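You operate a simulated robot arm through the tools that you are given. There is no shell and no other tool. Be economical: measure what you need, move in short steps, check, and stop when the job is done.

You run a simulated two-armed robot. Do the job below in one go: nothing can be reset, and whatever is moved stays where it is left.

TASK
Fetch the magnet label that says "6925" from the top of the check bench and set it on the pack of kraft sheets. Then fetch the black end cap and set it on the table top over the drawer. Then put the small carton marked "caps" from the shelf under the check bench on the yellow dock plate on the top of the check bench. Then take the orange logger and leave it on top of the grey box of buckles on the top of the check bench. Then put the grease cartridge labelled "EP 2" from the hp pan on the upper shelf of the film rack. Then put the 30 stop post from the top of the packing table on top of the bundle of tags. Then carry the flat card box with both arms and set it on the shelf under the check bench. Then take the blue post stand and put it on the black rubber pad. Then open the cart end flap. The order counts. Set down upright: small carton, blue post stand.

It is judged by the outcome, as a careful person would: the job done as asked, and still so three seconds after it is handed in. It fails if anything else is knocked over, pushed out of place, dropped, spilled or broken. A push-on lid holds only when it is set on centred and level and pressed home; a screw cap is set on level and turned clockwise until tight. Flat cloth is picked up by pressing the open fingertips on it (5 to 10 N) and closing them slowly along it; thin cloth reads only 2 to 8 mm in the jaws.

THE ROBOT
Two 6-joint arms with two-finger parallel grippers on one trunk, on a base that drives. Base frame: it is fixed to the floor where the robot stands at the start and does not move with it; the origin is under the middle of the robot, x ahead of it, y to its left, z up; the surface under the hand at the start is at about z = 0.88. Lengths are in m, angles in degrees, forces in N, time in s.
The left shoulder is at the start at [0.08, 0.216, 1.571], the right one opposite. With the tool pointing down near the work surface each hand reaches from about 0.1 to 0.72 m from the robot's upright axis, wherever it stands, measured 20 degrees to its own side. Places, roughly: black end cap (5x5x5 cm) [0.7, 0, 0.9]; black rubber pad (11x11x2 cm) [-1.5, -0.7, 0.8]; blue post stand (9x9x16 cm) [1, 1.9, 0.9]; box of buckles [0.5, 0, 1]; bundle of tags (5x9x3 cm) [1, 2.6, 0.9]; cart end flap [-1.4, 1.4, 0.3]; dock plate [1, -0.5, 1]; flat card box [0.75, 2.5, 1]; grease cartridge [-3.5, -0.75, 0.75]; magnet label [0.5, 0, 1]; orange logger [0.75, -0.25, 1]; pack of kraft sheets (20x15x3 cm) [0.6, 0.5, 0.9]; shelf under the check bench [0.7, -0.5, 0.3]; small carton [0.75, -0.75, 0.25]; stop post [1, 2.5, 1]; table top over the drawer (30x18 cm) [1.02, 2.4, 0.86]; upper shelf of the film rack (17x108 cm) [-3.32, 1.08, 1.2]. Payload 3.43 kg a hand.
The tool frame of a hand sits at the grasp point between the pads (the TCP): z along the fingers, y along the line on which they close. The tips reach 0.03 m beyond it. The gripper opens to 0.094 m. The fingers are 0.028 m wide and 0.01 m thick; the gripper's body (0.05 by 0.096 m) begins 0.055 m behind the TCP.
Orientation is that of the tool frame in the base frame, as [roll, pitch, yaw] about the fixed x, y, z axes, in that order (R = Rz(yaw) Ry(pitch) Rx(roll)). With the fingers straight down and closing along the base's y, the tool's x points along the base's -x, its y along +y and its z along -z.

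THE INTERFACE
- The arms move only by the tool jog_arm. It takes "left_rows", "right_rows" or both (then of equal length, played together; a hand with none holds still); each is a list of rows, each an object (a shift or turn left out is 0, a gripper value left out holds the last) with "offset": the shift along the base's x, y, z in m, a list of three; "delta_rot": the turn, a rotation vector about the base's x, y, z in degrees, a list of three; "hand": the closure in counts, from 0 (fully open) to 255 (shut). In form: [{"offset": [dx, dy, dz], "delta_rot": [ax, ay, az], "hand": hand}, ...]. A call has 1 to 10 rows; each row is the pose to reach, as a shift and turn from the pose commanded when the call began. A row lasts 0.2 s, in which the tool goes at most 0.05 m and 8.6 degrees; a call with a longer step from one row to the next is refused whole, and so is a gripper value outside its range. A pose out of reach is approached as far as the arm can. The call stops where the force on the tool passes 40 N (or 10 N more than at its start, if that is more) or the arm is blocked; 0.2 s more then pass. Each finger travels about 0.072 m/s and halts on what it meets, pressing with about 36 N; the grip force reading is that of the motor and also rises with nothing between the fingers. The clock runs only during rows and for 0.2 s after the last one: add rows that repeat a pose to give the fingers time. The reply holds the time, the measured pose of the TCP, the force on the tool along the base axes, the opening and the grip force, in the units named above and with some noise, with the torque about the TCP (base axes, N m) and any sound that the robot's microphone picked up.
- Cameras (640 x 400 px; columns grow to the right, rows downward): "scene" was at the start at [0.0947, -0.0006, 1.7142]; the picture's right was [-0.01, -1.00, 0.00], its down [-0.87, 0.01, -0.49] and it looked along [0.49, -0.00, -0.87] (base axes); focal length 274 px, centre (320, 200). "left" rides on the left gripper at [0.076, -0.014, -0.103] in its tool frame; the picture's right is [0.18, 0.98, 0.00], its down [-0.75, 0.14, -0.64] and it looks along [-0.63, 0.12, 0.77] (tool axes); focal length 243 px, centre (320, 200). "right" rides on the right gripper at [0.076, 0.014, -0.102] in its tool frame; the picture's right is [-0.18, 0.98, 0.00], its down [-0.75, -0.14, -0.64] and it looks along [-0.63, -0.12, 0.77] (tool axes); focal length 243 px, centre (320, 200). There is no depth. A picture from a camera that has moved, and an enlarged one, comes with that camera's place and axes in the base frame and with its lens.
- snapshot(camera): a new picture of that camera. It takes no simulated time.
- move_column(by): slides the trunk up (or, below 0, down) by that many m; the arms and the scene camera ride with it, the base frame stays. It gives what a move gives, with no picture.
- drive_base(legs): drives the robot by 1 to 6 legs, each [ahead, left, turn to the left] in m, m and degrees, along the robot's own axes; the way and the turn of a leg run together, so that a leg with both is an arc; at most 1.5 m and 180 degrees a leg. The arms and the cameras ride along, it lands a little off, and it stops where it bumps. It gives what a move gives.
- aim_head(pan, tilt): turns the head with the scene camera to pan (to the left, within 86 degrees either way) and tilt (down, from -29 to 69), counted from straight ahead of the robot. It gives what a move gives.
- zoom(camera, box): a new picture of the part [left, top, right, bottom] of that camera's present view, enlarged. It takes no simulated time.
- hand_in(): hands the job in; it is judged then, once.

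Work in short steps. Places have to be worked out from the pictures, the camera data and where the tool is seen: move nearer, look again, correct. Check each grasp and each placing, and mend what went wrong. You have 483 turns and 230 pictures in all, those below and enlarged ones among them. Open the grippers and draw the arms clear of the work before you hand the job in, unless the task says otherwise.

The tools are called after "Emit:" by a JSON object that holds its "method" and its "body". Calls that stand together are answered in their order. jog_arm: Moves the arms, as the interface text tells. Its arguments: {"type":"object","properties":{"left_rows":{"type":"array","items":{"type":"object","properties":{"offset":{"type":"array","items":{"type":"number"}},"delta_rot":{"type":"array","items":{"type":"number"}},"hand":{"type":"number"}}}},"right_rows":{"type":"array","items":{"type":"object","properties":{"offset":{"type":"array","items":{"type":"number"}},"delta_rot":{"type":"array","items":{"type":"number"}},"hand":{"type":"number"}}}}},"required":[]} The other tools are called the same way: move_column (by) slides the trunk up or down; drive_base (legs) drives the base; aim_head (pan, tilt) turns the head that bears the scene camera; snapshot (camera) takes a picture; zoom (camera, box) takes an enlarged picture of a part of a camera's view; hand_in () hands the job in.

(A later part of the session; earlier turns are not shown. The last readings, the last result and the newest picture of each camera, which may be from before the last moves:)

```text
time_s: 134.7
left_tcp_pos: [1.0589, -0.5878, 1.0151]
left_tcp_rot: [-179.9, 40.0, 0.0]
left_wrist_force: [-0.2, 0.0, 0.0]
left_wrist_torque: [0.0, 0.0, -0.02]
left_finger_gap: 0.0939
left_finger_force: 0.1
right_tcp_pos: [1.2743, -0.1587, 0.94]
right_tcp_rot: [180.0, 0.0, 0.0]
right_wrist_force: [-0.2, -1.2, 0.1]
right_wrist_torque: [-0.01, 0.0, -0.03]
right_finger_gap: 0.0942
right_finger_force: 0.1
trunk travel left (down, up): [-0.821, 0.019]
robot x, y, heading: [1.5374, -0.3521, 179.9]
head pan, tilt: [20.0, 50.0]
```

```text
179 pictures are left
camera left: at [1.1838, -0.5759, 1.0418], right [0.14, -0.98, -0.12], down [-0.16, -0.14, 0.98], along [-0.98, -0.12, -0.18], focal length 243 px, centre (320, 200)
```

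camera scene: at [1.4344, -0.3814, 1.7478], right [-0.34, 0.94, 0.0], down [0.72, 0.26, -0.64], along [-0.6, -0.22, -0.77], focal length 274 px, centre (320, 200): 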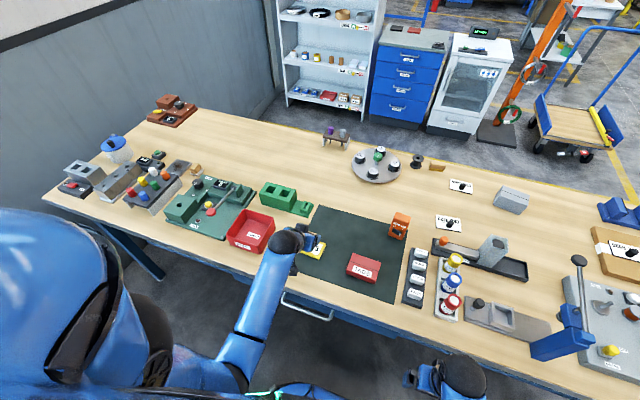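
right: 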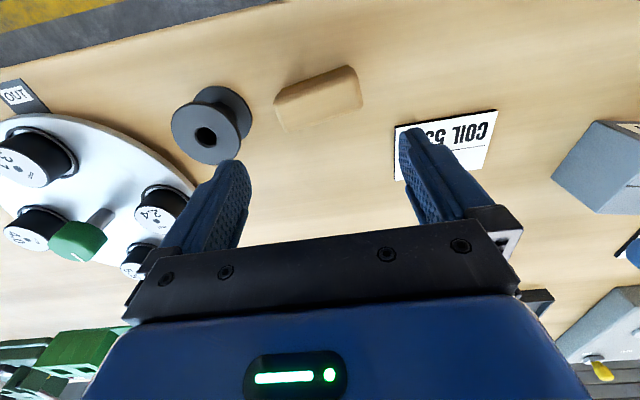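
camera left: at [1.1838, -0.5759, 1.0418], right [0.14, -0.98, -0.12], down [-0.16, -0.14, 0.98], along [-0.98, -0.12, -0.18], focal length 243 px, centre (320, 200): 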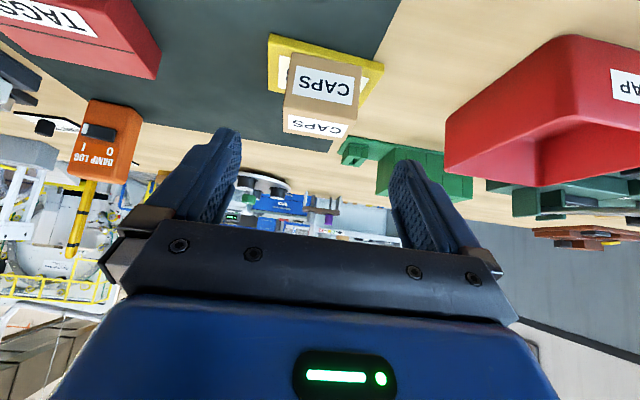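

Carton stands upright on the dock plate. Next the orange logger (≈[0.83, -0.30]); I'll take it from this side with the right arm, tilted forward for reach. First back off a little, tuck the left arm and tilt the right tool 40°.

Emit:
{"method": "drive_base", "body": {"legs": [[-0.2, 0, 0]]}}

Emit:
{"method": "jog_arm", "body": {"left_rows": [{"offset": [0.03, 0, 0], "delta_rot": [0, -8, 0]}, {"offset": [0.06, 0, 0], "delta_rot": [0, -16, 0]}, {"offset": [0.09, 0, 0], "delta_rot": [0, -24, 0]}, {"offset": [0.12, 0, 0], "delta_rot": [0, -32, 0]}, {"offset": [0.15, 0, 0], "delta_rot": [0, -40, 0]}, {"offset": [0.18, 0, 0], "delta_rot": [0, -40, 0]}], "right_rows": [{"offset": [-0.03, 0, 0.02], "delta_rot": [0, 8, 0]}, {"offset": [-0.06, 0, 0.05], "delta_rot": [0, 16, 0]}, {"offset": [-0.09, 0, 0.07], "delta_rot": [0, 24, 0]}, {"offset": [-0.12, 0, 0.09], "delta_rot": [0, 32, 0]}, {"offset": [-0.14, 0, 0.11], "delta_rot": [0, 40, 0]}, {"offset": [-0.14, 0, 0.11], "delta_rot": [0, 40, 0]}]}}

Emit:
{"method": "drive_base", "body": {"legs": [[0, 0.18, 0]]}}

Emit:
{"method": "snapshot", "body": {"camera": "right"}}

Emit:
{"method": "aim_head", "body": {"pan": -10, "tilt": 50}}

Emit:
{"method": "snapshot", "body": {"camera": "scene"}}

```text
time_s: 136.3
left_tcp_pos: [1.2528, -0.5873, 1.0114]
left_tcp_rot: [-179.9, 39.9, -0.1]
left_wrist_force: [0.0, 0.4, 0.1]
left_wrist_torque: [-0.01, -0.01, -0.01]
left_finger_gap: 0.0937
left_finger_force: 0.1
right_tcp_pos: [1.4694, -0.1578, 0.9394]
right_tcp_rot: [-180.0, -0.3, -0.1]
right_wrist_force: [-0.2, 0.4, 0.0]
right_wrist_torque: [0.0, -0.02, 0.05]
right_finger_gap: 0.0941
right_finger_force: 0.0
trunk travel left (down, up): [-0.821, 0.019]
robot x, y, heading: [1.738, -0.3551, 179.8]
head pan, tilt: [20.0, 50.0]
```

```text
time_s: 137.7
left_tcp_pos: [1.4364, -0.587, 1.0132]
left_tcp_rot: [-179.8, 0.1, -0.1]
left_wrist_force: [0.8, -0.6, 0.2]
left_wrist_torque: [0.01, 0.01, -0.04]
left_finger_gap: 0.0938
left_finger_force: 0.1
right_tcp_pos: [1.334, -0.1592, 1.0511]
right_tcp_rot: [179.9, 40.1, -0.2]
right_wrist_force: [0.5, -0.2, -0.3]
right_wrist_torque: [0.0, 0.02, -0.01]
right_finger_gap: 0.0939
right_finger_force: 0.0
trunk travel left (down, up): [-0.821, 0.019]
robot x, y, heading: [1.7414, -0.3539, 180.0]
head pan, tilt: [20.0, 50.0]
```

```text
time_s: 139.2
left_tcp_pos: [1.4344, -0.7593, 1.0135]
left_tcp_rot: [180.0, 0.1, -0.1]
left_wrist_force: [0.2, -0.4, 0.2]
left_wrist_torque: [-0.02, 0.01, 0.01]
left_finger_gap: 0.0939
left_finger_force: 0.1
right_tcp_pos: [1.3333, -0.33, 1.0494]
right_tcp_rot: [179.7, 40.1, -0.5]
right_wrist_force: [0.4, 0.6, 0.7]
right_wrist_torque: [0.0, -0.02, 0.04]
right_finger_gap: 0.0939
right_finger_force: 0.1
trunk travel left (down, up): [-0.821, 0.019]
robot x, y, heading: [1.7359, -0.5296, 179.8]
head pan, tilt: [20.0, 50.0]
```

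```text
178 pictures are left
camera right: at [1.4577, -0.3456, 1.0803], right [-0.15, -0.98, 0.12], down [-0.16, 0.15, 0.98], along [-0.98, 0.12, -0.18], focal length 243 px, centre (320, 200)
```

right: 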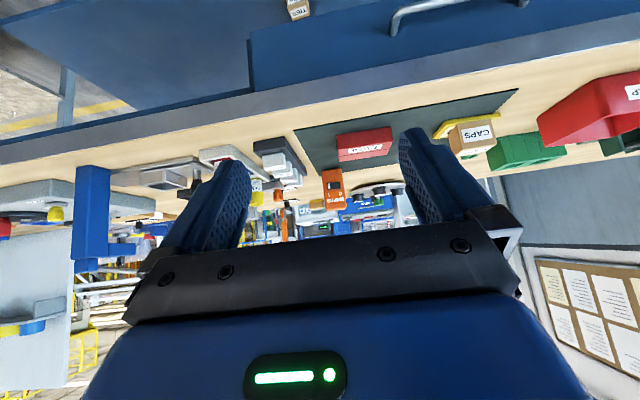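

```text
time_s: 140.2
left_tcp_pos: [1.4335, -0.7632, 1.0124]
left_tcp_rot: [-179.8, 0.1, -0.2]
left_wrist_force: [1.3, -0.6, -0.7]
left_wrist_torque: [-0.01, 0.01, -0.01]
left_finger_gap: 0.0939
left_finger_force: 0.1
right_tcp_pos: [1.332, -0.3356, 1.0503]
right_tcp_rot: [-180.0, 40.0, -0.2]
right_wrist_force: [0.3, 0.4, 0.5]
right_wrist_torque: [0.04, -0.03, 0.02]
right_finger_gap: 0.0939
right_finger_force: 0.0
trunk travel left (down, up): [-0.821, 0.019]
robot x, y, heading: [1.738, -0.5277, 179.6]
head pan, tilt: [-10.0, 50.0]
```

```text
177 pictures are left
camera scene: at [1.6303, -0.5187, 1.7479], right [0.18, 0.98, 0.0], down [0.75, -0.14, -0.64], along [-0.63, 0.11, -0.77], focal length 274 px, centre (320, 200)
```

scene: 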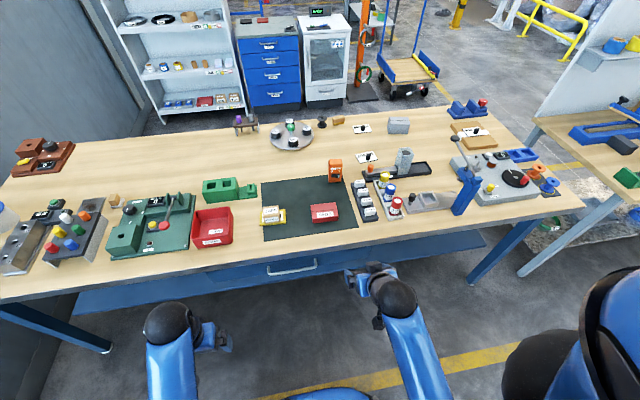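

Emit:
{"method": "zoom", "body": {"camera": "scene", "box": [300, 140, 380, 200]}}

Emit:
{"method": "zoom", "body": {"camera": "scene", "box": [340, 100, 500, 220]}}

```text
6.67 times, centred on (340, 170) of scene
camera zoom: at [1.6303, -0.5187, 1.7479], right [0.18, 0.98, 0.0], down [0.75, -0.14, -0.64], along [-0.63, 0.11, -0.77], focal length 1828 px, centre (187, 400)
```

zoom: 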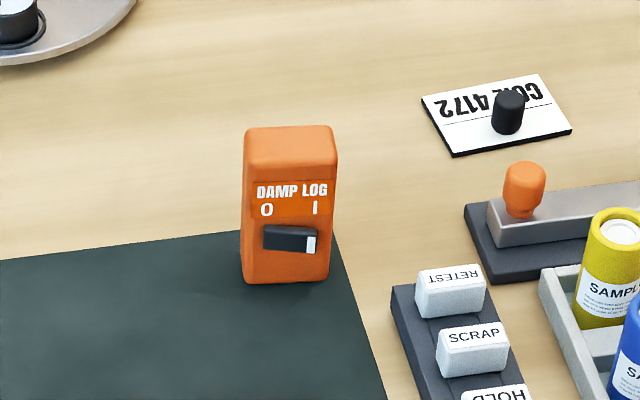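

```text
3.33 times, centred on (420, 160) of scene
camera zoom: at [1.6303, -0.5187, 1.7479], right [0.18, 0.98, 0.0], down [0.75, -0.14, -0.64], along [-0.63, 0.11, -0.77], focal length 914 px, centre (-13, 333)
```

zoom: 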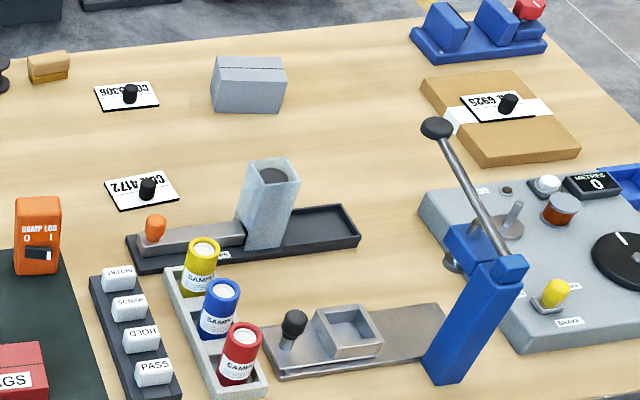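

Logger: foot centre ≈[0.819, -0.311], 5.8 × 3.7 cm, top z≈0.98, yawed about −12°. Since the rest of the job takes me to the front side anyway, I'll grasp tool-down here and carry it round to the buckle box (≈[0.52, 0.085]). Untilt the right hand with that yaw and drive in.

Emit:
{"method": "jog_arm", "body": {"right_rows": [{"offset": [0, 0, 0], "delta_rot": [0, -8, 0]}, {"offset": [0, 0, 0], "delta_rot": [0, -16, 0]}, {"offset": [0, 0, 0], "delta_rot": [0, -24, 0]}, {"offset": [0, 0, 0], "delta_rot": [0, -32, 0]}, {"offset": [0, 0, 0], "delta_rot": [0, -40, 0]}]}}

Emit:
{"method": "jog_arm", "body": {"right_rows": [{"delta_rot": [0, 0, -6], "hand": 40}, {"delta_rot": [0, 0, -12], "hand": 40}]}}

Emit:
{"method": "drive_base", "body": {"legs": [[0.29, 0, 0]]}}

Emit:
{"method": "snapshot", "body": {"camera": "right"}}

```text
time_s: 141.4
left_tcp_pos: [1.4328, -0.7627, 1.0125]
left_tcp_rot: [-179.8, 0.1, -0.3]
left_wrist_force: [-1.0, 0.1, -0.9]
left_wrist_torque: [0.05, -0.01, -0.04]
left_finger_gap: 0.0941
left_finger_force: 0.1
right_tcp_pos: [1.3296, -0.334, 1.0227]
right_tcp_rot: [-179.9, -0.1, -0.1]
right_wrist_force: [-0.1, 0.0, 0.0]
right_wrist_torque: [0.02, 0.02, 0.01]
right_finger_gap: 0.094
right_finger_force: 0.0
right hand out of reach, approached as far as the arm can: row 5
trunk travel left (down, up): [-0.821, 0.019]
robot x, y, heading: [1.7364, -0.5294, 179.9]
head pan, tilt: [-10.0, 50.0]
```

```text
time_s: 142.0
left_tcp_pos: [1.4328, -0.7628, 1.0134]
left_tcp_rot: [-179.8, 0.1, -0.2]
left_wrist_force: [-0.3, -0.2, 0.0]
left_wrist_torque: [-0.03, -0.01, 0.01]
left_finger_gap: 0.094
left_finger_force: 0.0
right_tcp_pos: [1.3302, -0.3352, 1.0215]
right_tcp_rot: [-179.9, 0.0, -12.3]
right_wrist_force: [0.5, 0.4, -0.2]
right_wrist_torque: [-0.03, -0.03, -0.03]
right_finger_gap: 0.0791
right_finger_force: 0.1
trunk travel left (down, up): [-0.821, 0.019]
robot x, y, heading: [1.7349, -0.5305, 179.6]
head pan, tilt: [-10.0, 50.0]
```

```text
time_s: 144.0
left_tcp_pos: [1.1458, -0.7604, 1.0127]
left_tcp_rot: [-179.9, 0.3, -0.2]
left_wrist_force: [0.6, 0.2, 0.2]
left_wrist_torque: [-0.01, 0.05, 0.0]
left_finger_gap: 0.094
left_finger_force: 0.1
right_tcp_pos: [1.0443, -0.3332, 1.024]
right_tcp_rot: [-179.9, 0.2, -12.2]
right_wrist_force: [0.5, 0.3, 0.3]
right_wrist_torque: [0.04, 0.01, 0.01]
right_finger_gap: 0.0791
right_finger_force: 0.1
trunk travel left (down, up): [-0.821, 0.019]
robot x, y, heading: [1.45, -0.5285, 179.6]
head pan, tilt: [-10.0, 50.0]
```

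```text
174 pictures are left
camera right: at [1.1159, -0.3629, 1.1266], right [-0.39, -0.92, 0.0], down [-0.7, 0.3, 0.65], along [-0.59, 0.25, -0.76], focal length 243 px, centre (320, 200)
```

right: 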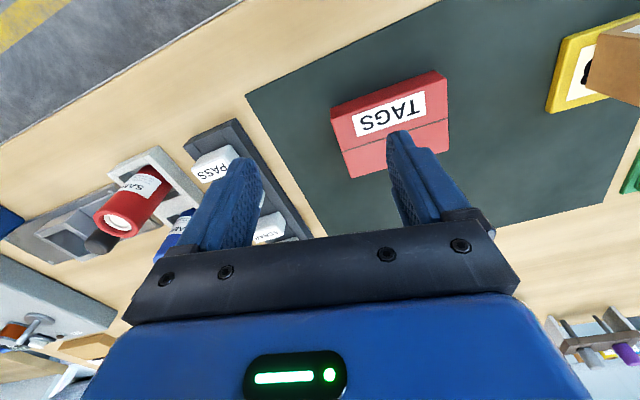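

I use the last trunk travel and extend to x≈0.91 at height, then look for the logger.

Emit:
{"method": "move_column", "body": {"by": 0.017}}

Emit:
{"method": "jog_arm", "body": {"right_rows": [{"offset": [-0.045, 0.005, 0]}, {"offset": [-0.09, 0.01, 0]}, {"offset": [-0.12, 0.015, 0]}]}}

Emit:
{"method": "snapshot", "body": {"camera": "right"}}

```text
time_s: 144.6
left_tcp_pos: [1.1461, -0.7608, 1.0301]
left_tcp_rot: [-179.8, 0.2, -0.3]
left_wrist_force: [0.2, 1.2, 0.4]
left_wrist_torque: [-0.03, 0.01, 0.02]
left_finger_gap: 0.0942
left_finger_force: 0.1
right_tcp_pos: [1.0428, -0.3327, 1.0393]
right_tcp_rot: [-179.9, 0.1, -12.3]
right_wrist_force: [-0.7, -0.2, 0.6]
right_wrist_torque: [0.03, 0.01, 0.03]
right_finger_gap: 0.0791
right_finger_force: 0.0
trunk travel left (down, up): [-0.838, 0.002]
robot x, y, heading: [1.4472, -0.5301, 179.7]
head pan, tilt: [-10.0, 50.0]
```

```text
time_s: 145.4
left_tcp_pos: [1.143, -0.7616, 1.0288]
left_tcp_rot: [-179.8, 0.2, -0.3]
left_wrist_force: [-0.2, -0.3, 0.8]
left_wrist_torque: [0.02, 0.0, -0.02]
left_finger_gap: 0.0943
left_finger_force: 0.0
right_tcp_pos: [0.9226, -0.316, 1.0406]
right_tcp_rot: [-179.9, 0.1, -12.3]
right_wrist_force: [0.7, 0.4, 0.2]
right_wrist_torque: [-0.06, 0.01, 0.02]
right_finger_gap: 0.0794
right_finger_force: 0.1
trunk travel left (down, up): [-0.838, 0.002]
robot x, y, heading: [1.4492, -0.5284, 179.8]
head pan, tilt: [-10.0, 50.0]
```

```text
173 pictures are left
camera right: at [0.9939, -0.3463, 1.1426], right [-0.39, -0.92, 0.0], down [-0.71, 0.3, 0.64], along [-0.59, 0.25, -0.77], focal length 243 px, centre (320, 200)
```

right: 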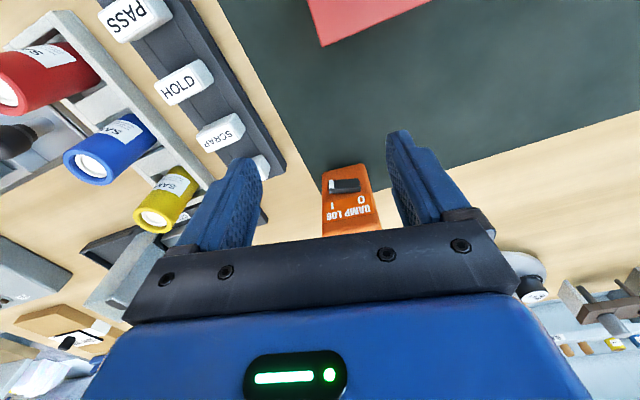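

Logger front face from [0.838, -0.283] to [0.827, -0.340]; centre ≈[0.814, -0.308]. Move above it.

Emit:
{"method": "jog_arm", "body": {"right_rows": [{"offset": [-0.04, 0.003, 0]}, {"offset": [-0.08, 0.006, 0]}, {"offset": [-0.108, 0.008, 0]}]}}

Emit:
{"method": "snapshot", "body": {"camera": "right"}}

```text
time_s: 146.2
left_tcp_pos: [1.1429, -0.7603, 1.0295]
left_tcp_rot: [-179.9, 0.1, -0.3]
left_wrist_force: [-0.9, -1.1, 0.5]
left_wrist_torque: [0.03, 0.02, 0.02]
left_finger_gap: 0.0938
left_finger_force: 0.2
right_tcp_pos: [0.814, -0.3102, 1.0405]
right_tcp_rot: [-179.9, 0.1, -12.3]
right_wrist_force: [-0.2, 0.2, -0.3]
right_wrist_torque: [-0.01, 0.02, 0.01]
right_finger_gap: 0.0793
right_finger_force: 0.0
trunk travel left (down, up): [-0.838, 0.002]
robot x, y, heading: [1.4465, -0.5277, 179.9]
head pan, tilt: [-10.0, 50.0]
```

```text
172 pictures are left
camera right: at [0.8855, -0.3402, 1.1434], right [-0.39, -0.92, 0.0], down [-0.71, 0.3, 0.64], along [-0.59, 0.25, -0.77], focal length 243 px, centre (320, 200)
```

right: 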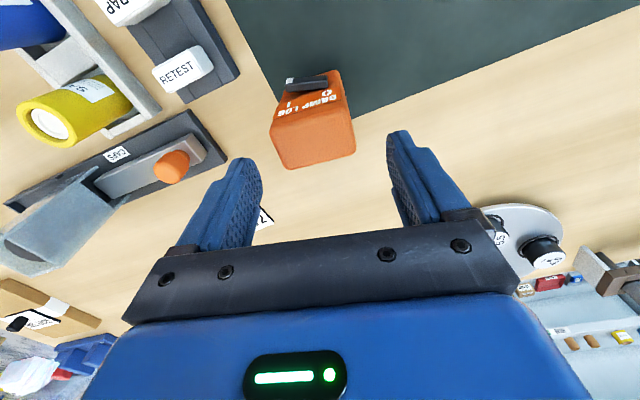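

Top centre measured [0.8175, -0.307]. Adjust 3 mm and descend to z≈0.955, then grip.

Emit:
{"method": "jog_arm", "body": {"right_rows": [{"offset": [0.003, 0.003, -0.03]}, {"offset": [0.003, 0.003, -0.06]}, {"offset": [0.003, 0.003, -0.085]}, {"offset": [0.003, 0.003, -0.085], "hand": 255}, {"offset": [0.003, 0.003, -0.085], "hand": 255}, {"offset": [0.003, 0.003, -0.085], "hand": 255}, {"offset": [0.003, 0.003, -0.085], "hand": 255}]}}

```text
time_s: 147.8
left_tcp_pos: [1.1433, -0.7616, 1.0297]
left_tcp_rot: [-179.8, 0.1, -0.3]
left_wrist_force: [0.2, -0.1, -0.2]
left_wrist_torque: [0.02, 0.01, 0.03]
left_finger_gap: 0.094
left_finger_force: 0.0
right_tcp_pos: [0.8156, -0.3071, 0.9549]
right_tcp_rot: [-179.9, 0.1, -12.3]
right_wrist_force: [0.0, -0.1, 0.2]
right_wrist_torque: [-0.02, 0.0, 0.02]
right_finger_gap: 0.061
right_finger_force: 36.0
trunk travel left (down, up): [-0.838, 0.002]
robot x, y, heading: [1.4458, -0.5306, 179.7]
head pan, tilt: [-10.0, 50.0]
```

Gripped at 61 mm. Lift and draw back.

Emit:
{"method": "jog_arm", "body": {"right_rows": [{"offset": [0, 0, 0.03]}, {"offset": [0, 0, 0.07]}, {"offset": [0.03, 0, 0.082]}, {"offset": [0.075, 0, 0.082]}, {"offset": [0.12, 0, 0.082]}, {"offset": [0.16, 0, 0.082]}, {"offset": [0.2, 0, 0.08]}]}}

Emit:
{"method": "drive_base", "body": {"legs": [[-0.4, 0, 0]]}}

Emit:
{"method": "snapshot", "body": {"camera": "right"}}

Emit:
{"method": "snapshot", "body": {"camera": "scene"}}

```text
time_s: 149.4
left_tcp_pos: [1.1443, -0.7595, 1.0301]
left_tcp_rot: [-179.8, 0.2, -0.3]
left_wrist_force: [-0.3, 0.6, -0.3]
left_wrist_torque: [0.04, 0.02, -0.04]
left_finger_gap: 0.094
left_finger_force: 0.1
right_tcp_pos: [1.0198, -0.3079, 1.0374]
right_tcp_rot: [-179.9, 0.2, -12.2]
right_wrist_force: [-0.5, 0.1, -1.1]
right_wrist_torque: [-0.01, 0.01, -0.01]
right_finger_gap: 0.0606
right_finger_force: 36.3
trunk travel left (down, up): [-0.838, 0.002]
robot x, y, heading: [1.4476, -0.5284, 179.7]
head pan, tilt: [-10.0, 50.0]
```

```text
time_s: 151.9
left_tcp_pos: [1.547, -0.7638, 1.0281]
left_tcp_rot: [-179.9, -0.1, -0.3]
left_wrist_force: [-0.3, -0.3, 0.4]
left_wrist_torque: [0.03, 0.02, 0.0]
left_finger_gap: 0.0939
left_finger_force: 0.0
right_tcp_pos: [1.4223, -0.3099, 1.0344]
right_tcp_rot: [-179.9, 0.0, -12.3]
right_wrist_force: [0.5, 0.0, -1.1]
right_wrist_torque: [0.0, -0.03, 0.01]
right_finger_gap: 0.0605
right_finger_force: 36.2
trunk travel left (down, up): [-0.838, 0.002]
robot x, y, heading: [1.8526, -0.5343, 179.8]
head pan, tilt: [-10.0, 50.0]
```

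```text
171 pictures are left
camera right: at [1.4937, -0.3401, 1.1374], right [-0.39, -0.92, 0.0], down [-0.71, 0.3, 0.64], along [-0.59, 0.25, -0.77], focal length 243 px, centre (320, 200)
```

right: 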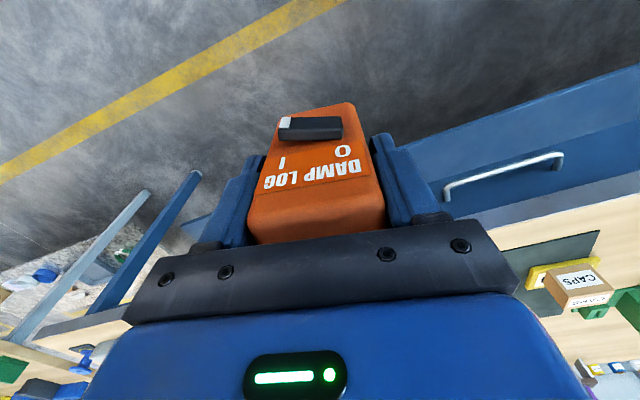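

```text
170 pictures are left
camera scene: at [1.7427, -0.5178, 1.7645], right [0.18, 0.98, 0.0], down [0.76, -0.14, -0.64], along [-0.63, 0.12, -0.77], focal length 274 px, centre (320, 200)
```

scene: 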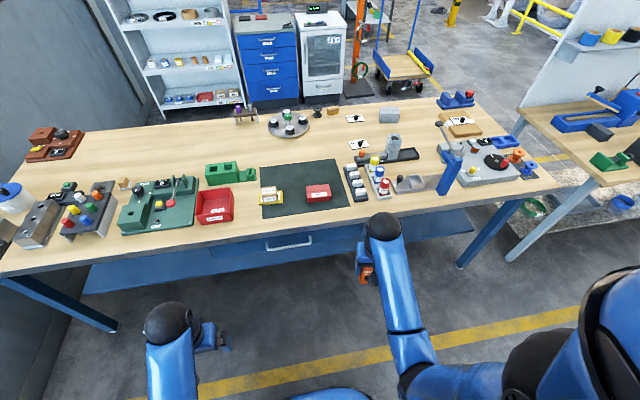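

Logger secure, everything else in place. Drive round: along the wall to y≈3.4, then through the gap to the front aisle.

Emit:
{"method": "drive_base", "body": {"legs": [[0, -1.3, 0], [0, -1.3, 0], [0, -1.3, 0], [1.2, 0, 0], [1.15, 0, 0]]}}

```text
time_s: 182.1
left_tcp_pos: [-0.7757, 3.1836, 1.0296]
left_tcp_rot: [-179.9, 0.2, -0.8]
left_wrist_force: [0.6, 0.4, -0.3]
left_wrist_torque: [-0.01, 0.02, 0.01]
left_finger_gap: 0.0939
left_finger_force: 0.0
right_tcp_pos: [-0.8994, 3.637, 1.035]
right_tcp_rot: [-179.8, 0.1, -12.6]
right_wrist_force: [0.4, -0.3, -0.5]
right_wrist_torque: [-0.01, 0.04, 0.0]
right_finger_gap: 0.0599
right_finger_force: 36.6
trunk travel left (down, up): [-0.838, 0.002]
robot x, y, heading: [-0.4723, 3.4112, 179.3]
head pan, tilt: [-10.0, 50.0]
```

Now turn to face +x here, in the open, and slide right to the bench front.

Emit:
{"method": "drive_base", "body": {"legs": [[0, 0, 90], [0, 0, 90], [0, -1.3, 0], [0, -1.3, 0], [0, -0.7, 0]]}}

Emit:
{"method": "aim_head", "body": {"pan": 0, "tilt": 55}}

Emit:
{"method": "snapshot", "body": {"camera": "scene"}}

```text
time_s: 205.9
left_tcp_pos: [-0.1402, 0.3262, 1.0292]
left_tcp_rot: [-179.7, 0.2, -179.2]
left_wrist_force: [0.0, -0.3, -0.6]
left_wrist_torque: [0.01, -0.02, -0.01]
left_finger_gap: 0.0938
left_finger_force: 0.1
right_tcp_pos: [-0.0077, -0.1247, 1.0355]
right_tcp_rot: [-179.8, 0.0, 168.6]
right_wrist_force: [0.4, 0.7, -1.3]
right_wrist_torque: [-0.01, 0.02, 0.07]
right_finger_gap: 0.0599
right_finger_force: 36.0
trunk travel left (down, up): [-0.838, 0.002]
robot x, y, heading: [-0.4392, 0.0921, 0.5]
head pan, tilt: [-10.0, 50.0]
```

```text
time_s: 206.7
left_tcp_pos: [-0.139, 0.3258, 1.0291]
left_tcp_rot: [-179.8, 0.0, -179.4]
left_wrist_force: [0.5, 0.9, -0.3]
left_wrist_torque: [0.03, 0.01, 0.0]
left_finger_gap: 0.0937
left_finger_force: 0.0
right_tcp_pos: [-0.0063, -0.1258, 1.0362]
right_tcp_rot: [-179.9, 0.1, 168.7]
right_wrist_force: [-0.2, 0.4, -1.5]
right_wrist_torque: [0.0, -0.01, -0.01]
right_finger_gap: 0.0599
right_finger_force: 35.9
trunk travel left (down, up): [-0.838, 0.002]
robot x, y, heading: [-0.4381, 0.0857, 0.3]
head pan, tilt: [0.0, 55.0]
```

```text
169 pictures are left
camera scene: at [-0.3386, 0.0909, 1.7583], right [0.01, -1.0, 0.0], down [-0.82, -0.01, -0.57], along [0.57, 0.0, -0.82], focal length 274 px, centre (320, 200)
```

scene: 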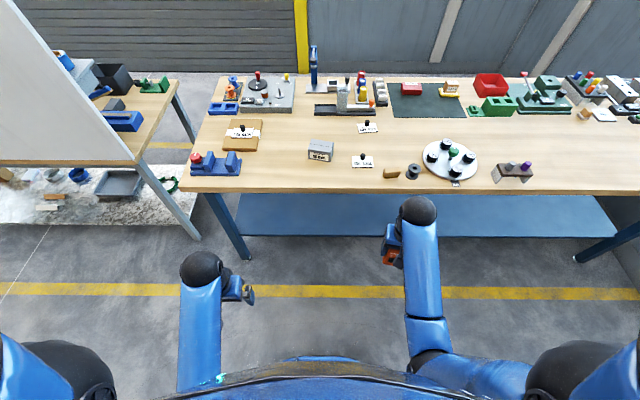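

Zoom on the box of buckles to measure it from here.

Emit:
{"method": "zoom", "body": {"camera": "scene", "box": [280, 120, 400, 200]}}

Emit:
{"method": "drive_base", "body": {"legs": [[0.25, 0.21, 0]]}}

Emit:
{"method": "snapshot", "body": {"camera": "right"}}

```text
5.00 times, centred on (340, 160) of scene
camera zoom: at [-0.3386, 0.0909, 1.7583], right [0.01, -1.0, 0.0], down [-0.82, -0.01, -0.57], along [0.57, 0.0, -0.82], focal length 1371 px, centre (220, 400)
```

zoom: 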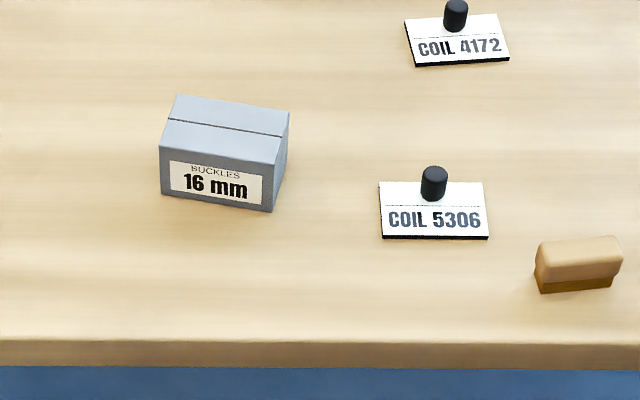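

```text
time_s: 208.8
left_tcp_pos: [0.1056, 0.5415, 1.0295]
left_tcp_rot: [-179.9, 0.3, -179.1]
left_wrist_force: [0.1, -0.4, 0.1]
left_wrist_torque: [0.01, -0.02, 0.01]
left_finger_gap: 0.0942
left_finger_force: 0.0
right_tcp_pos: [0.2405, 0.0914, 1.0351]
right_tcp_rot: [180.0, 0.1, 168.9]
right_wrist_force: [-0.2, -0.8, -0.8]
right_wrist_torque: [0.03, -0.06, 0.01]
right_finger_gap: 0.0598
right_finger_force: 36.1
trunk travel left (down, up): [-0.838, 0.002]
robot x, y, heading: [-0.1929, 0.3054, 0.6]
head pan, tilt: [0.0, 55.0]
```

```text
167 pictures are left
camera right: at [0.1684, 0.1199, 1.1387], right [0.37, 0.93, 0.0], down [0.71, -0.28, 0.64], along [0.6, -0.24, -0.77], focal length 243 px, centre (320, 200)
```

right: 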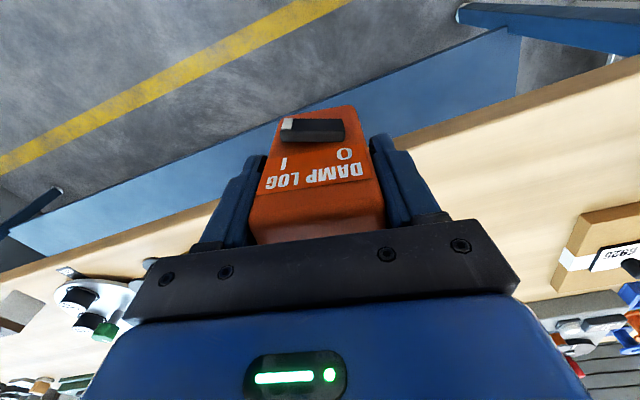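

Box top: centre [0.512, 0.0885], z≈0.935, yaw matching the logger's current yaw. Drive ahead 0.15, then move over the box.

Emit:
{"method": "drive_base", "body": {"legs": [[0.15, 0, 0]]}}

Emit:
{"method": "snapshot", "body": {"camera": "scene"}}

```text
time_s: 210.2
left_tcp_pos: [0.2497, 0.5456, 1.0301]
left_tcp_rot: [-179.8, 0.3, -179.1]
left_wrist_force: [-0.1, -0.4, -0.1]
left_wrist_torque: [-0.03, 0.0, 0.0]
left_finger_gap: 0.094
left_finger_force: 0.1
right_tcp_pos: [0.3852, 0.0956, 1.0369]
right_tcp_rot: [-179.9, 0.2, 169.0]
right_wrist_force: [-0.4, -0.4, -1.5]
right_wrist_torque: [-0.01, 0.0, 0.02]
right_finger_gap: 0.0599
right_finger_force: 35.8
trunk travel left (down, up): [-0.838, 0.002]
robot x, y, heading: [-0.0491, 0.3051, 1.1]
head pan, tilt: [0.0, 55.0]
```

```text
166 pictures are left
camera scene: at [0.0492, 0.3087, 1.7588], right [0.02, -1.0, 0.0], down [-0.82, -0.01, -0.58], along [0.58, 0.01, -0.82], focal length 274 px, centre (320, 200)
```

scene: 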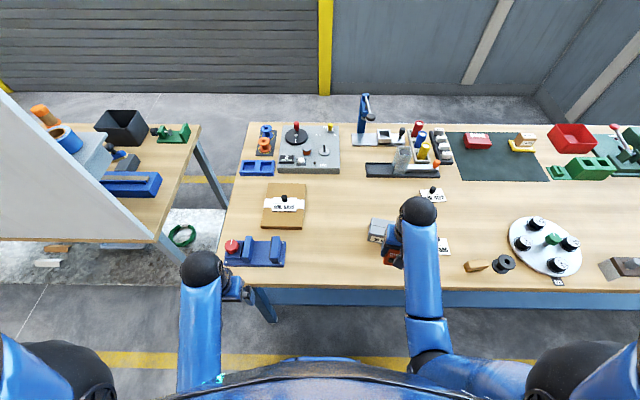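

Move over the box at height and check with the camera.

Emit:
{"method": "jog_arm", "body": {"right_rows": [{"offset": [0.04, -0.002, 0]}, {"offset": [0.08, -0.005, 0]}, {"offset": [0.127, -0.007, 0]}]}}

Emit:
{"method": "snapshot", "body": {"camera": "right"}}

Emit:
{"method": "zoom", "body": {"camera": "scene", "box": [340, 180, 480, 280]}}

```text
time_s: 211.0
left_tcp_pos: [0.2535, 0.5452, 1.0294]
left_tcp_rot: [-179.8, 0.0, -179.0]
left_wrist_force: [0.2, -0.7, -0.9]
left_wrist_torque: [-0.01, -0.02, -0.02]
left_finger_gap: 0.0938
left_finger_force: 0.0
right_tcp_pos: [0.5169, 0.0891, 1.0344]
right_tcp_rot: [-179.8, 0.0, 169.0]
right_wrist_force: [0.4, -0.4, -1.9]
right_wrist_torque: [-0.02, 0.0, 0.01]
right_finger_gap: 0.0596
right_finger_force: 35.7
trunk travel left (down, up): [-0.838, 0.002]
robot x, y, heading: [-0.0463, 0.3053, 0.7]
head pan, tilt: [0.0, 55.0]
```

```text
165 pictures are left
camera right: at [0.4457, 0.1176, 1.1371], right [0.37, 0.93, 0.0], down [0.71, -0.28, 0.64], along [0.6, -0.24, -0.77], focal length 243 px, centre (320, 200)
```

right: 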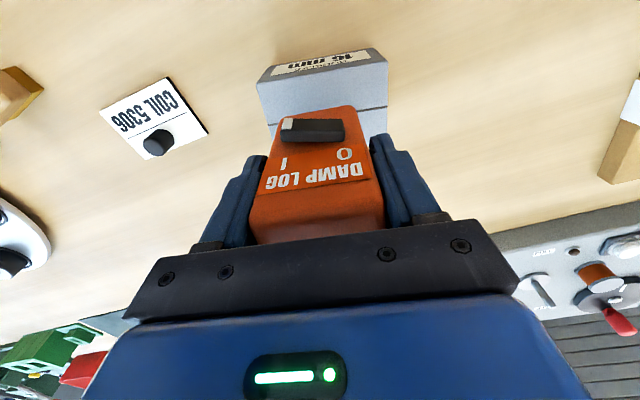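

```text
4.00 times, centred on (410, 230) of scene
camera zoom: at [0.0578, 0.3093, 1.7581], right [0.02, -1.0, 0.0], down [-0.82, -0.01, -0.57], along [0.57, 0.01, -0.82], focal length 1097 px, centre (-40, 80)
```

zoom: 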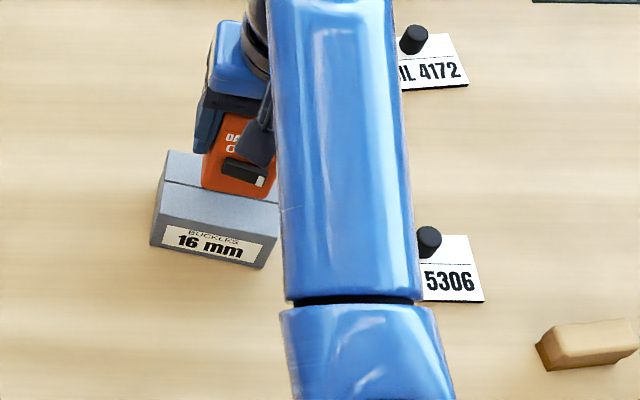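

Logger is over the box centre. Descend with small steps.

Emit:
{"method": "jog_arm", "body": {"right_rows": [{"offset": [0, 0.003, -0.01]}, {"offset": [0, 0.003, -0.02]}, {"offset": [0, 0.003, -0.024]}, {"offset": [0, 0.003, -0.026]}]}}

```text
time_s: 212.0
left_tcp_pos: [0.2511, 0.5452, 1.0313]
left_tcp_rot: [-179.8, 0.3, -179.0]
left_wrist_force: [0.2, 1.0, 0.7]
left_wrist_torque: [-0.03, 0.0, -0.02]
left_finger_gap: 0.0939
left_finger_force: 0.1
right_tcp_pos: [0.515, 0.0926, 1.0117]
right_tcp_rot: [-180.0, 0.4, 168.9]
right_wrist_force: [1.6, -1.0, 20.9]
right_wrist_torque: [0.17, 0.19, -0.01]
right_finger_gap: 0.0596
right_finger_force: 36.5
trunk travel left (down, up): [-0.838, 0.002]
robot x, y, heading: [-0.048, 0.307, 1.0]
head pan, tilt: [0.0, 55.0]
```

Contact (21 N, z 1.012). Ease up 2 mm, open, and rise straight.

Emit:
{"method": "jog_arm", "body": {"right_rows": [{"offset": [0, 0, 0.002]}, {"offset": [0, 0, 0.003], "hand": 90}, {"offset": [0, 0, 0.003], "hand": 40}, {"offset": [0, 0, 0.003], "hand": 0}, {"offset": [0, 0, 0.02], "hand": 0}]}}

Emit:
{"method": "snapshot", "body": {"camera": "right"}}

```text
time_s: 213.2
left_tcp_pos: [0.2519, 0.5456, 1.029]
left_tcp_rot: [-179.8, 0.0, -179.0]
left_wrist_force: [-0.3, 0.2, -0.2]
left_wrist_torque: [0.02, 0.0, -0.01]
left_finger_gap: 0.0941
left_finger_force: 0.0
right_tcp_pos: [0.5158, 0.0918, 1.0296]
right_tcp_rot: [-179.9, -0.1, 168.9]
right_wrist_force: [0.0, -0.4, 0.4]
right_wrist_torque: [-0.04, 0.03, -0.01]
right_finger_gap: 0.0941
right_finger_force: 0.0
trunk travel left (down, up): [-0.838, 0.002]
robot x, y, heading: [-0.0479, 0.3065, 0.7]
head pan, tilt: [0.0, 55.0]
```

```text
163 pictures are left
camera right: at [0.4431, 0.1205, 1.1322], right [0.37, 0.93, 0.0], down [0.71, -0.28, 0.64], along [0.6, -0.24, -0.77], focal length 243 px, centre (320, 200)
```

right: 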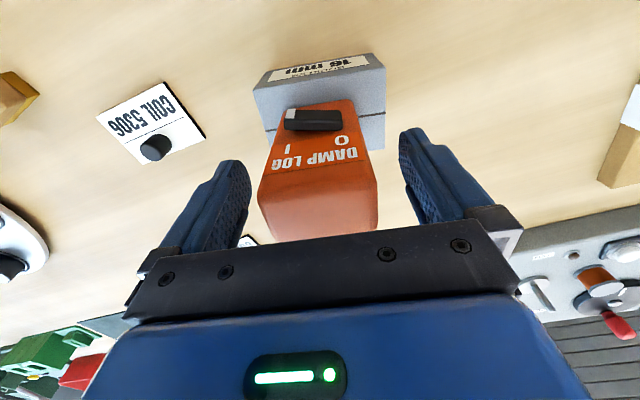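

Logger stands on the box. The hand can't rise clear of its top, so I retreat straight back along the finger plane, fingers open on both sides.

Emit:
{"method": "jog_arm", "body": {"right_rows": [{"offset": [-0.03, 0.006, 0]}, {"offset": [-0.06, 0.0115, 0]}, {"offset": [-0.1, 0.019, 0]}, {"offset": [-0.14, 0.027, 0]}]}}

Emit:
{"method": "drive_base", "body": {"legs": [[-0.4, 0, 0]]}}

Emit:
{"method": "snapshot", "body": {"camera": "scene"}}

```text
time_s: 214.2
left_tcp_pos: [0.251, 0.5445, 1.0295]
left_tcp_rot: [-179.9, 0.1, -179.0]
left_wrist_force: [0.6, -0.4, -0.1]
left_wrist_torque: [-0.01, -0.03, 0.0]
left_finger_gap: 0.094
left_finger_force: 0.1
right_tcp_pos: [0.3748, 0.1194, 1.0267]
right_tcp_rot: [-180.0, 0.0, 169.0]
right_wrist_force: [0.9, -0.5, -0.2]
right_wrist_torque: [0.01, -0.01, 0.01]
right_finger_gap: 0.0939
right_finger_force: 0.2
trunk travel left (down, up): [-0.838, 0.002]
robot x, y, heading: [-0.0472, 0.3117, 0.6]
head pan, tilt: [0.0, 55.0]
```

```text
time_s: 216.7
left_tcp_pos: [-0.1513, 0.538, 1.0289]
left_tcp_rot: [-179.8, 0.0, -179.2]
left_wrist_force: [0.2, -0.7, -0.6]
left_wrist_torque: [-0.01, 0.05, 0.05]
left_finger_gap: 0.0938
left_finger_force: 0.0
right_tcp_pos: [-0.0277, 0.1129, 1.0258]
right_tcp_rot: [-180.0, -0.2, 168.9]
right_wrist_force: [0.4, 0.5, -0.1]
right_wrist_torque: [0.04, 0.0, 0.0]
right_finger_gap: 0.0937
right_finger_force: 0.1
trunk travel left (down, up): [-0.838, 0.002]
robot x, y, heading: [-0.4534, 0.3036, 0.9]
head pan, tilt: [0.0, 55.0]
```

```text
162 pictures are left
camera scene: at [-0.3468, 0.3029, 1.758], right [0.02, -1.0, 0.0], down [-0.82, -0.01, -0.57], along [0.57, 0.01, -0.82], focal length 274 px, centre (320, 200)
```

scene: 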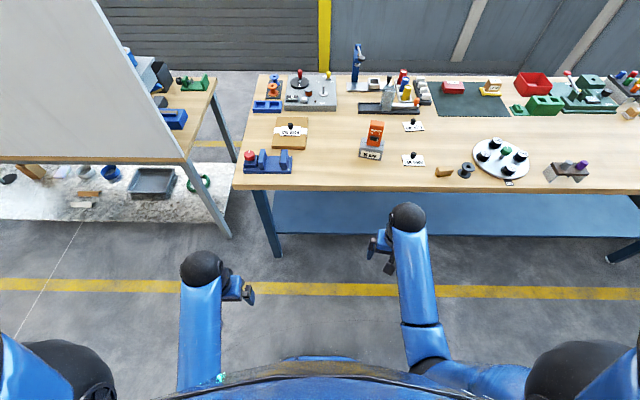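

Logger is in place. Now turn around to find the hp pan and film rack.

Emit:
{"method": "drive_base", "body": {"legs": [[0, 0, -90], [0, 0, -90]]}}

Emit:
{"method": "aim_head", "body": {"pan": 0, "tilt": 15}}

Emit:
{"method": "snapshot", "body": {"camera": "scene"}}

```text
time_s: 224.8
left_tcp_pos: [-0.7498, 0.0626, 1.0286]
left_tcp_rot: [-179.8, 0.1, 1.2]
left_wrist_force: [0.2, -0.9, 0.6]
left_wrist_torque: [-0.01, -0.01, -0.01]
left_finger_gap: 0.0941
left_finger_force: 0.0
right_tcp_pos: [-0.8761, 0.4881, 1.0266]
right_tcp_rot: [-179.9, 0.1, -10.8]
right_wrist_force: [0.1, -0.1, -0.2]
right_wrist_torque: [0.02, 0.03, -0.04]
right_finger_gap: 0.0938
right_finger_force: 0.0
trunk travel left (down, up): [-0.838, 0.002]
robot x, y, heading: [-0.4505, 0.2978, -179.1]
head pan, tilt: [0.0, 55.0]
```

```text
time_s: 225.8
left_tcp_pos: [-0.7495, 0.0613, 1.0293]
left_tcp_rot: [-179.8, 0.2, 1.1]
left_wrist_force: [0.1, -0.1, 0.3]
left_wrist_torque: [0.01, 0.0, -0.01]
left_finger_gap: 0.0938
left_finger_force: 0.1
right_tcp_pos: [-0.8754, 0.4885, 1.0257]
right_tcp_rot: [-179.9, 0.1, -10.8]
right_wrist_force: [-0.2, -0.9, -0.4]
right_wrist_torque: [-0.03, -0.01, 0.02]
right_finger_gap: 0.0941
right_finger_force: 0.0
trunk travel left (down, up): [-0.838, 0.002]
robot x, y, heading: [-0.4483, 0.2999, -179.0]
head pan, tilt: [0.0, 15.0]
```

```text
161 pictures are left
camera scene: at [-0.5769, 0.2988, 1.8185], right [-0.02, 1.0, 0.0], down [0.26, 0.01, -0.97], along [-0.97, -0.02, -0.26], focal length 274 px, centre (320, 200)
```

scene: 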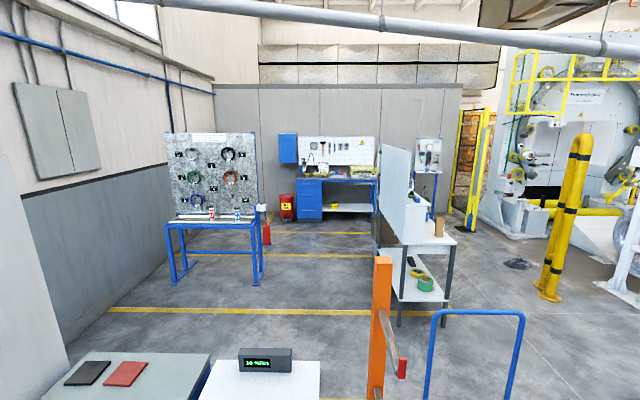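

I need a map of this side. Look down-left and down-right.

Emit:
{"method": "aim_head", "body": {"pan": -25, "tilt": 35}}

Emit:
{"method": "snapshot", "body": {"camera": "scene"}}

Emit:
{"method": "aim_head", "body": {"pan": 25, "tilt": 35}}

Emit:
{"method": "snapshot", "body": {"camera": "scene"}}

```text
time_s: 226.7
left_tcp_pos: [-0.7498, 0.0617, 1.0291]
left_tcp_rot: [-179.8, 0.1, 1.2]
left_wrist_force: [0.7, 0.0, -0.1]
left_wrist_torque: [-0.01, 0.01, -0.02]
left_finger_gap: 0.0942
left_finger_force: 0.1
right_tcp_pos: [-0.8756, 0.4897, 1.0271]
right_tcp_rot: [-179.9, 0.1, -10.9]
right_wrist_force: [0.0, -0.3, 0.6]
right_wrist_torque: [-0.02, 0.01, -0.02]
right_finger_gap: 0.0937
right_finger_force: 0.1
trunk travel left (down, up): [-0.838, 0.002]
robot x, y, heading: [-0.4518, 0.3054, -178.9]
head pan, tilt: [-25.0, 35.0]
```

```text
160 pictures are left
camera scene: at [-0.564, 0.3363, 1.7866], right [0.4, 0.91, 0.0], down [0.52, -0.23, -0.82], along [-0.75, 0.33, -0.57], focal length 274 px, centre (320, 200)
```

scene: 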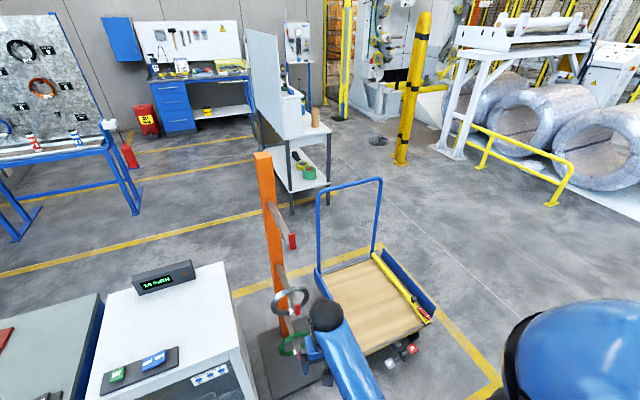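

```text
time_s: 227.9
left_tcp_pos: [-0.7476, 0.0616, 1.0291]
left_tcp_rot: [-179.8, 0.2, 1.2]
left_wrist_force: [0.2, -0.2, -0.4]
left_wrist_torque: [0.01, 0.02, 0.01]
left_finger_gap: 0.0941
left_finger_force: 0.0
right_tcp_pos: [-0.8759, 0.4881, 1.0271]
right_tcp_rot: [-179.9, 0.0, -10.8]
right_wrist_force: [0.0, 0.0, 0.1]
right_wrist_torque: [-0.01, -0.01, 0.02]
right_finger_gap: 0.0939
right_finger_force: 0.1
trunk travel left (down, up): [-0.838, 0.002]
robot x, y, heading: [-0.4509, 0.3001, -178.5]
head pan, tilt: [25.0, 35.0]
```

```text
159 pictures are left
camera scene: at [-0.5625, 0.2618, 1.7866], right [-0.44, 0.9, 0.0], down [0.52, 0.25, -0.82], along [-0.74, -0.36, -0.57], focal length 274 px, centre (320, 200)
```

scene: 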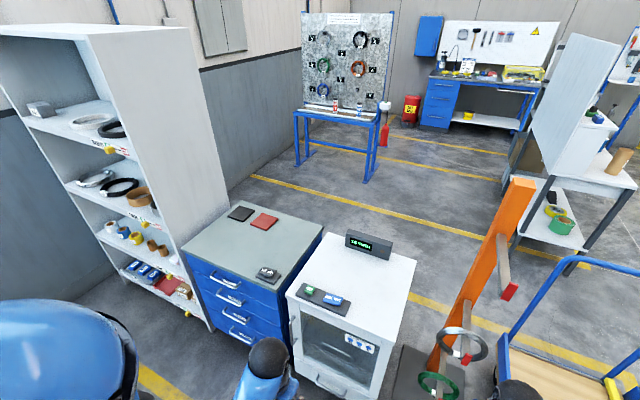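

The way to the hp stand goes around the cart (x −1.77…−1.16, y 0.86…1.4). I go right to y≈2.3, ahead to x≈−2.2, then left to y≈−0.7.

Emit:
{"method": "drive_base", "body": {"legs": [[0, 0, -1.3], [0, -1.0, 0], [0, -1.0, 0], [0.9, 0, 0], [0.8, 0, 0]]}}

Emit:
{"method": "aim_head", "body": {"pan": 30, "tilt": 30}}

Emit:
{"method": "snapshot", "body": {"camera": "scene"}}

```text
time_s: 246.2
left_tcp_pos: [-2.401, 2.0795, 1.0294]
left_tcp_rot: [-179.7, 0.3, -0.9]
left_wrist_force: [-0.7, 0.2, 0.1]
left_wrist_torque: [-0.02, 0.05, 0.02]
left_finger_gap: 0.0939
left_finger_force: 0.0
right_tcp_pos: [-2.5122, 2.5096, 1.027]
right_tcp_rot: [-180.0, 0.0, -12.8]
right_wrist_force: [0.0, 0.1, 0.5]
right_wrist_torque: [0.01, 0.03, 0.0]
right_finger_gap: 0.094
right_finger_force: 0.0
trunk travel left (down, up): [-0.838, 0.002]
robot x, y, heading: [-2.0945, 2.3053, 179.2]
head pan, tilt: [25.0, 35.0]
```

```text
time_s: 246.8
left_tcp_pos: [-2.4023, 2.0789, 1.0296]
left_tcp_rot: [-179.9, 0.2, -0.9]
left_wrist_force: [-0.9, -0.2, -1.0]
left_wrist_torque: [-0.04, 0.0, -0.02]
left_finger_gap: 0.0939
left_finger_force: 0.0
right_tcp_pos: [-2.5119, 2.5085, 1.0264]
right_tcp_rot: [-179.9, 0.0, -12.7]
right_wrist_force: [0.7, 0.5, -0.1]
right_wrist_torque: [0.0, 0.0, -0.01]
right_finger_gap: 0.094
right_finger_force: 0.1
trunk travel left (down, up): [-0.838, 0.002]
robot x, y, heading: [-2.0988, 2.3069, 179.1]
head pan, tilt: [30.0, 30.0]
```

```text
158 pictures are left
camera scene: at [-2.2062, 2.264, 1.7944], right [-0.49, 0.87, 0.0], down [0.44, 0.24, -0.87], along [-0.76, -0.42, -0.5], focal length 274 px, centre (320, 200)
```

scene: 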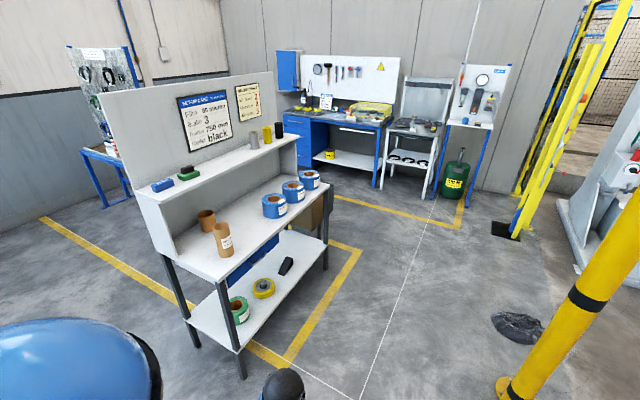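

The film rack faces +y, with its upper shelf having free space in the middle. Now slide left to the hp stand.

Emit:
{"method": "drive_base", "body": {"legs": [[0, 1.0, 0], [0, 1.0, 0], [0, 1.0, 0]]}}

Emit:
{"method": "aim_head", "body": {"pan": 0, "tilt": 35}}

Emit:
{"method": "snapshot", "body": {"camera": "scene"}}

```text
time_s: 261.6
left_tcp_pos: [-2.4232, -0.9171, 1.0304]
left_tcp_rot: [-179.9, 0.2, -0.5]
left_wrist_force: [1.1, 0.4, -0.8]
left_wrist_torque: [-0.02, -0.01, 0.0]
left_finger_gap: 0.0939
left_finger_force: 0.0
right_tcp_pos: [-2.5336, -0.4879, 1.0272]
right_tcp_rot: [-180.0, -0.1, -12.7]
right_wrist_force: [0.1, 0.0, -0.3]
right_wrist_torque: [-0.01, -0.02, 0.03]
right_finger_gap: 0.0941
right_finger_force: 0.0
trunk travel left (down, up): [-0.838, 0.002]
robot x, y, heading: [-2.1182, -0.6855, 179.1]
head pan, tilt: [30.0, 30.0]
```

```text
time_s: 262.5
left_tcp_pos: [-2.4239, -0.9179, 1.0303]
left_tcp_rot: [-179.8, 0.1, -0.6]
left_wrist_force: [-0.3, 1.2, 0.1]
left_wrist_torque: [0.0, -0.01, -0.04]
left_finger_gap: 0.0938
left_finger_force: 0.0
right_tcp_pos: [-2.5356, -0.4877, 1.0254]
right_tcp_rot: [-180.0, 0.1, -12.6]
right_wrist_force: [-0.2, 0.1, -0.1]
right_wrist_torque: [0.02, -0.01, 0.02]
right_finger_gap: 0.0941
right_finger_force: 0.2
trunk travel left (down, up): [-0.838, 0.002]
robot x, y, heading: [-2.1228, -0.6895, 179.1]
head pan, tilt: [0.0, 35.0]
```

```text
157 pictures are left
camera scene: at [-2.2378, -0.6875, 1.7866], right [0.01, 1.0, 0.0], down [0.57, -0.01, -0.82], along [-0.82, 0.01, -0.57], focal length 274 px, centre (320, 200)
```

scene: 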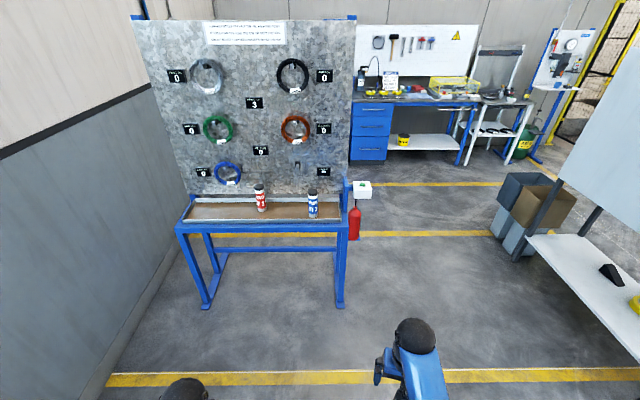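

Emit:
{"method": "zoom", "body": {"camera": "scene", "box": [180, 170, 360, 240]}}

```text
3.56 times, centred on (270, 205) of scene
camera zoom: at [-2.2378, -0.6875, 1.7866], right [0.01, 1.0, 0.0], down [0.57, -0.01, -0.82], along [-0.82, 0.01, -0.57], focal length 975 px, centre (498, 182)
```

zoom: 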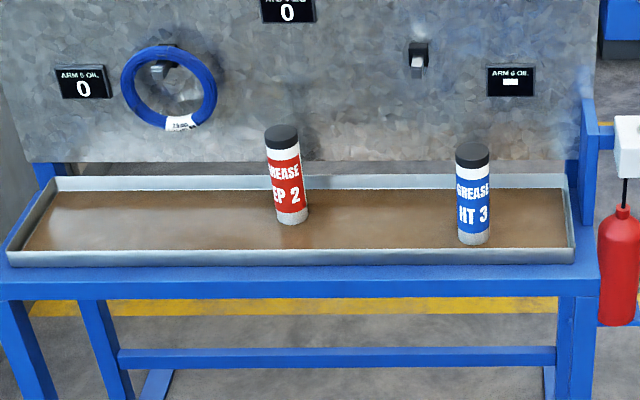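

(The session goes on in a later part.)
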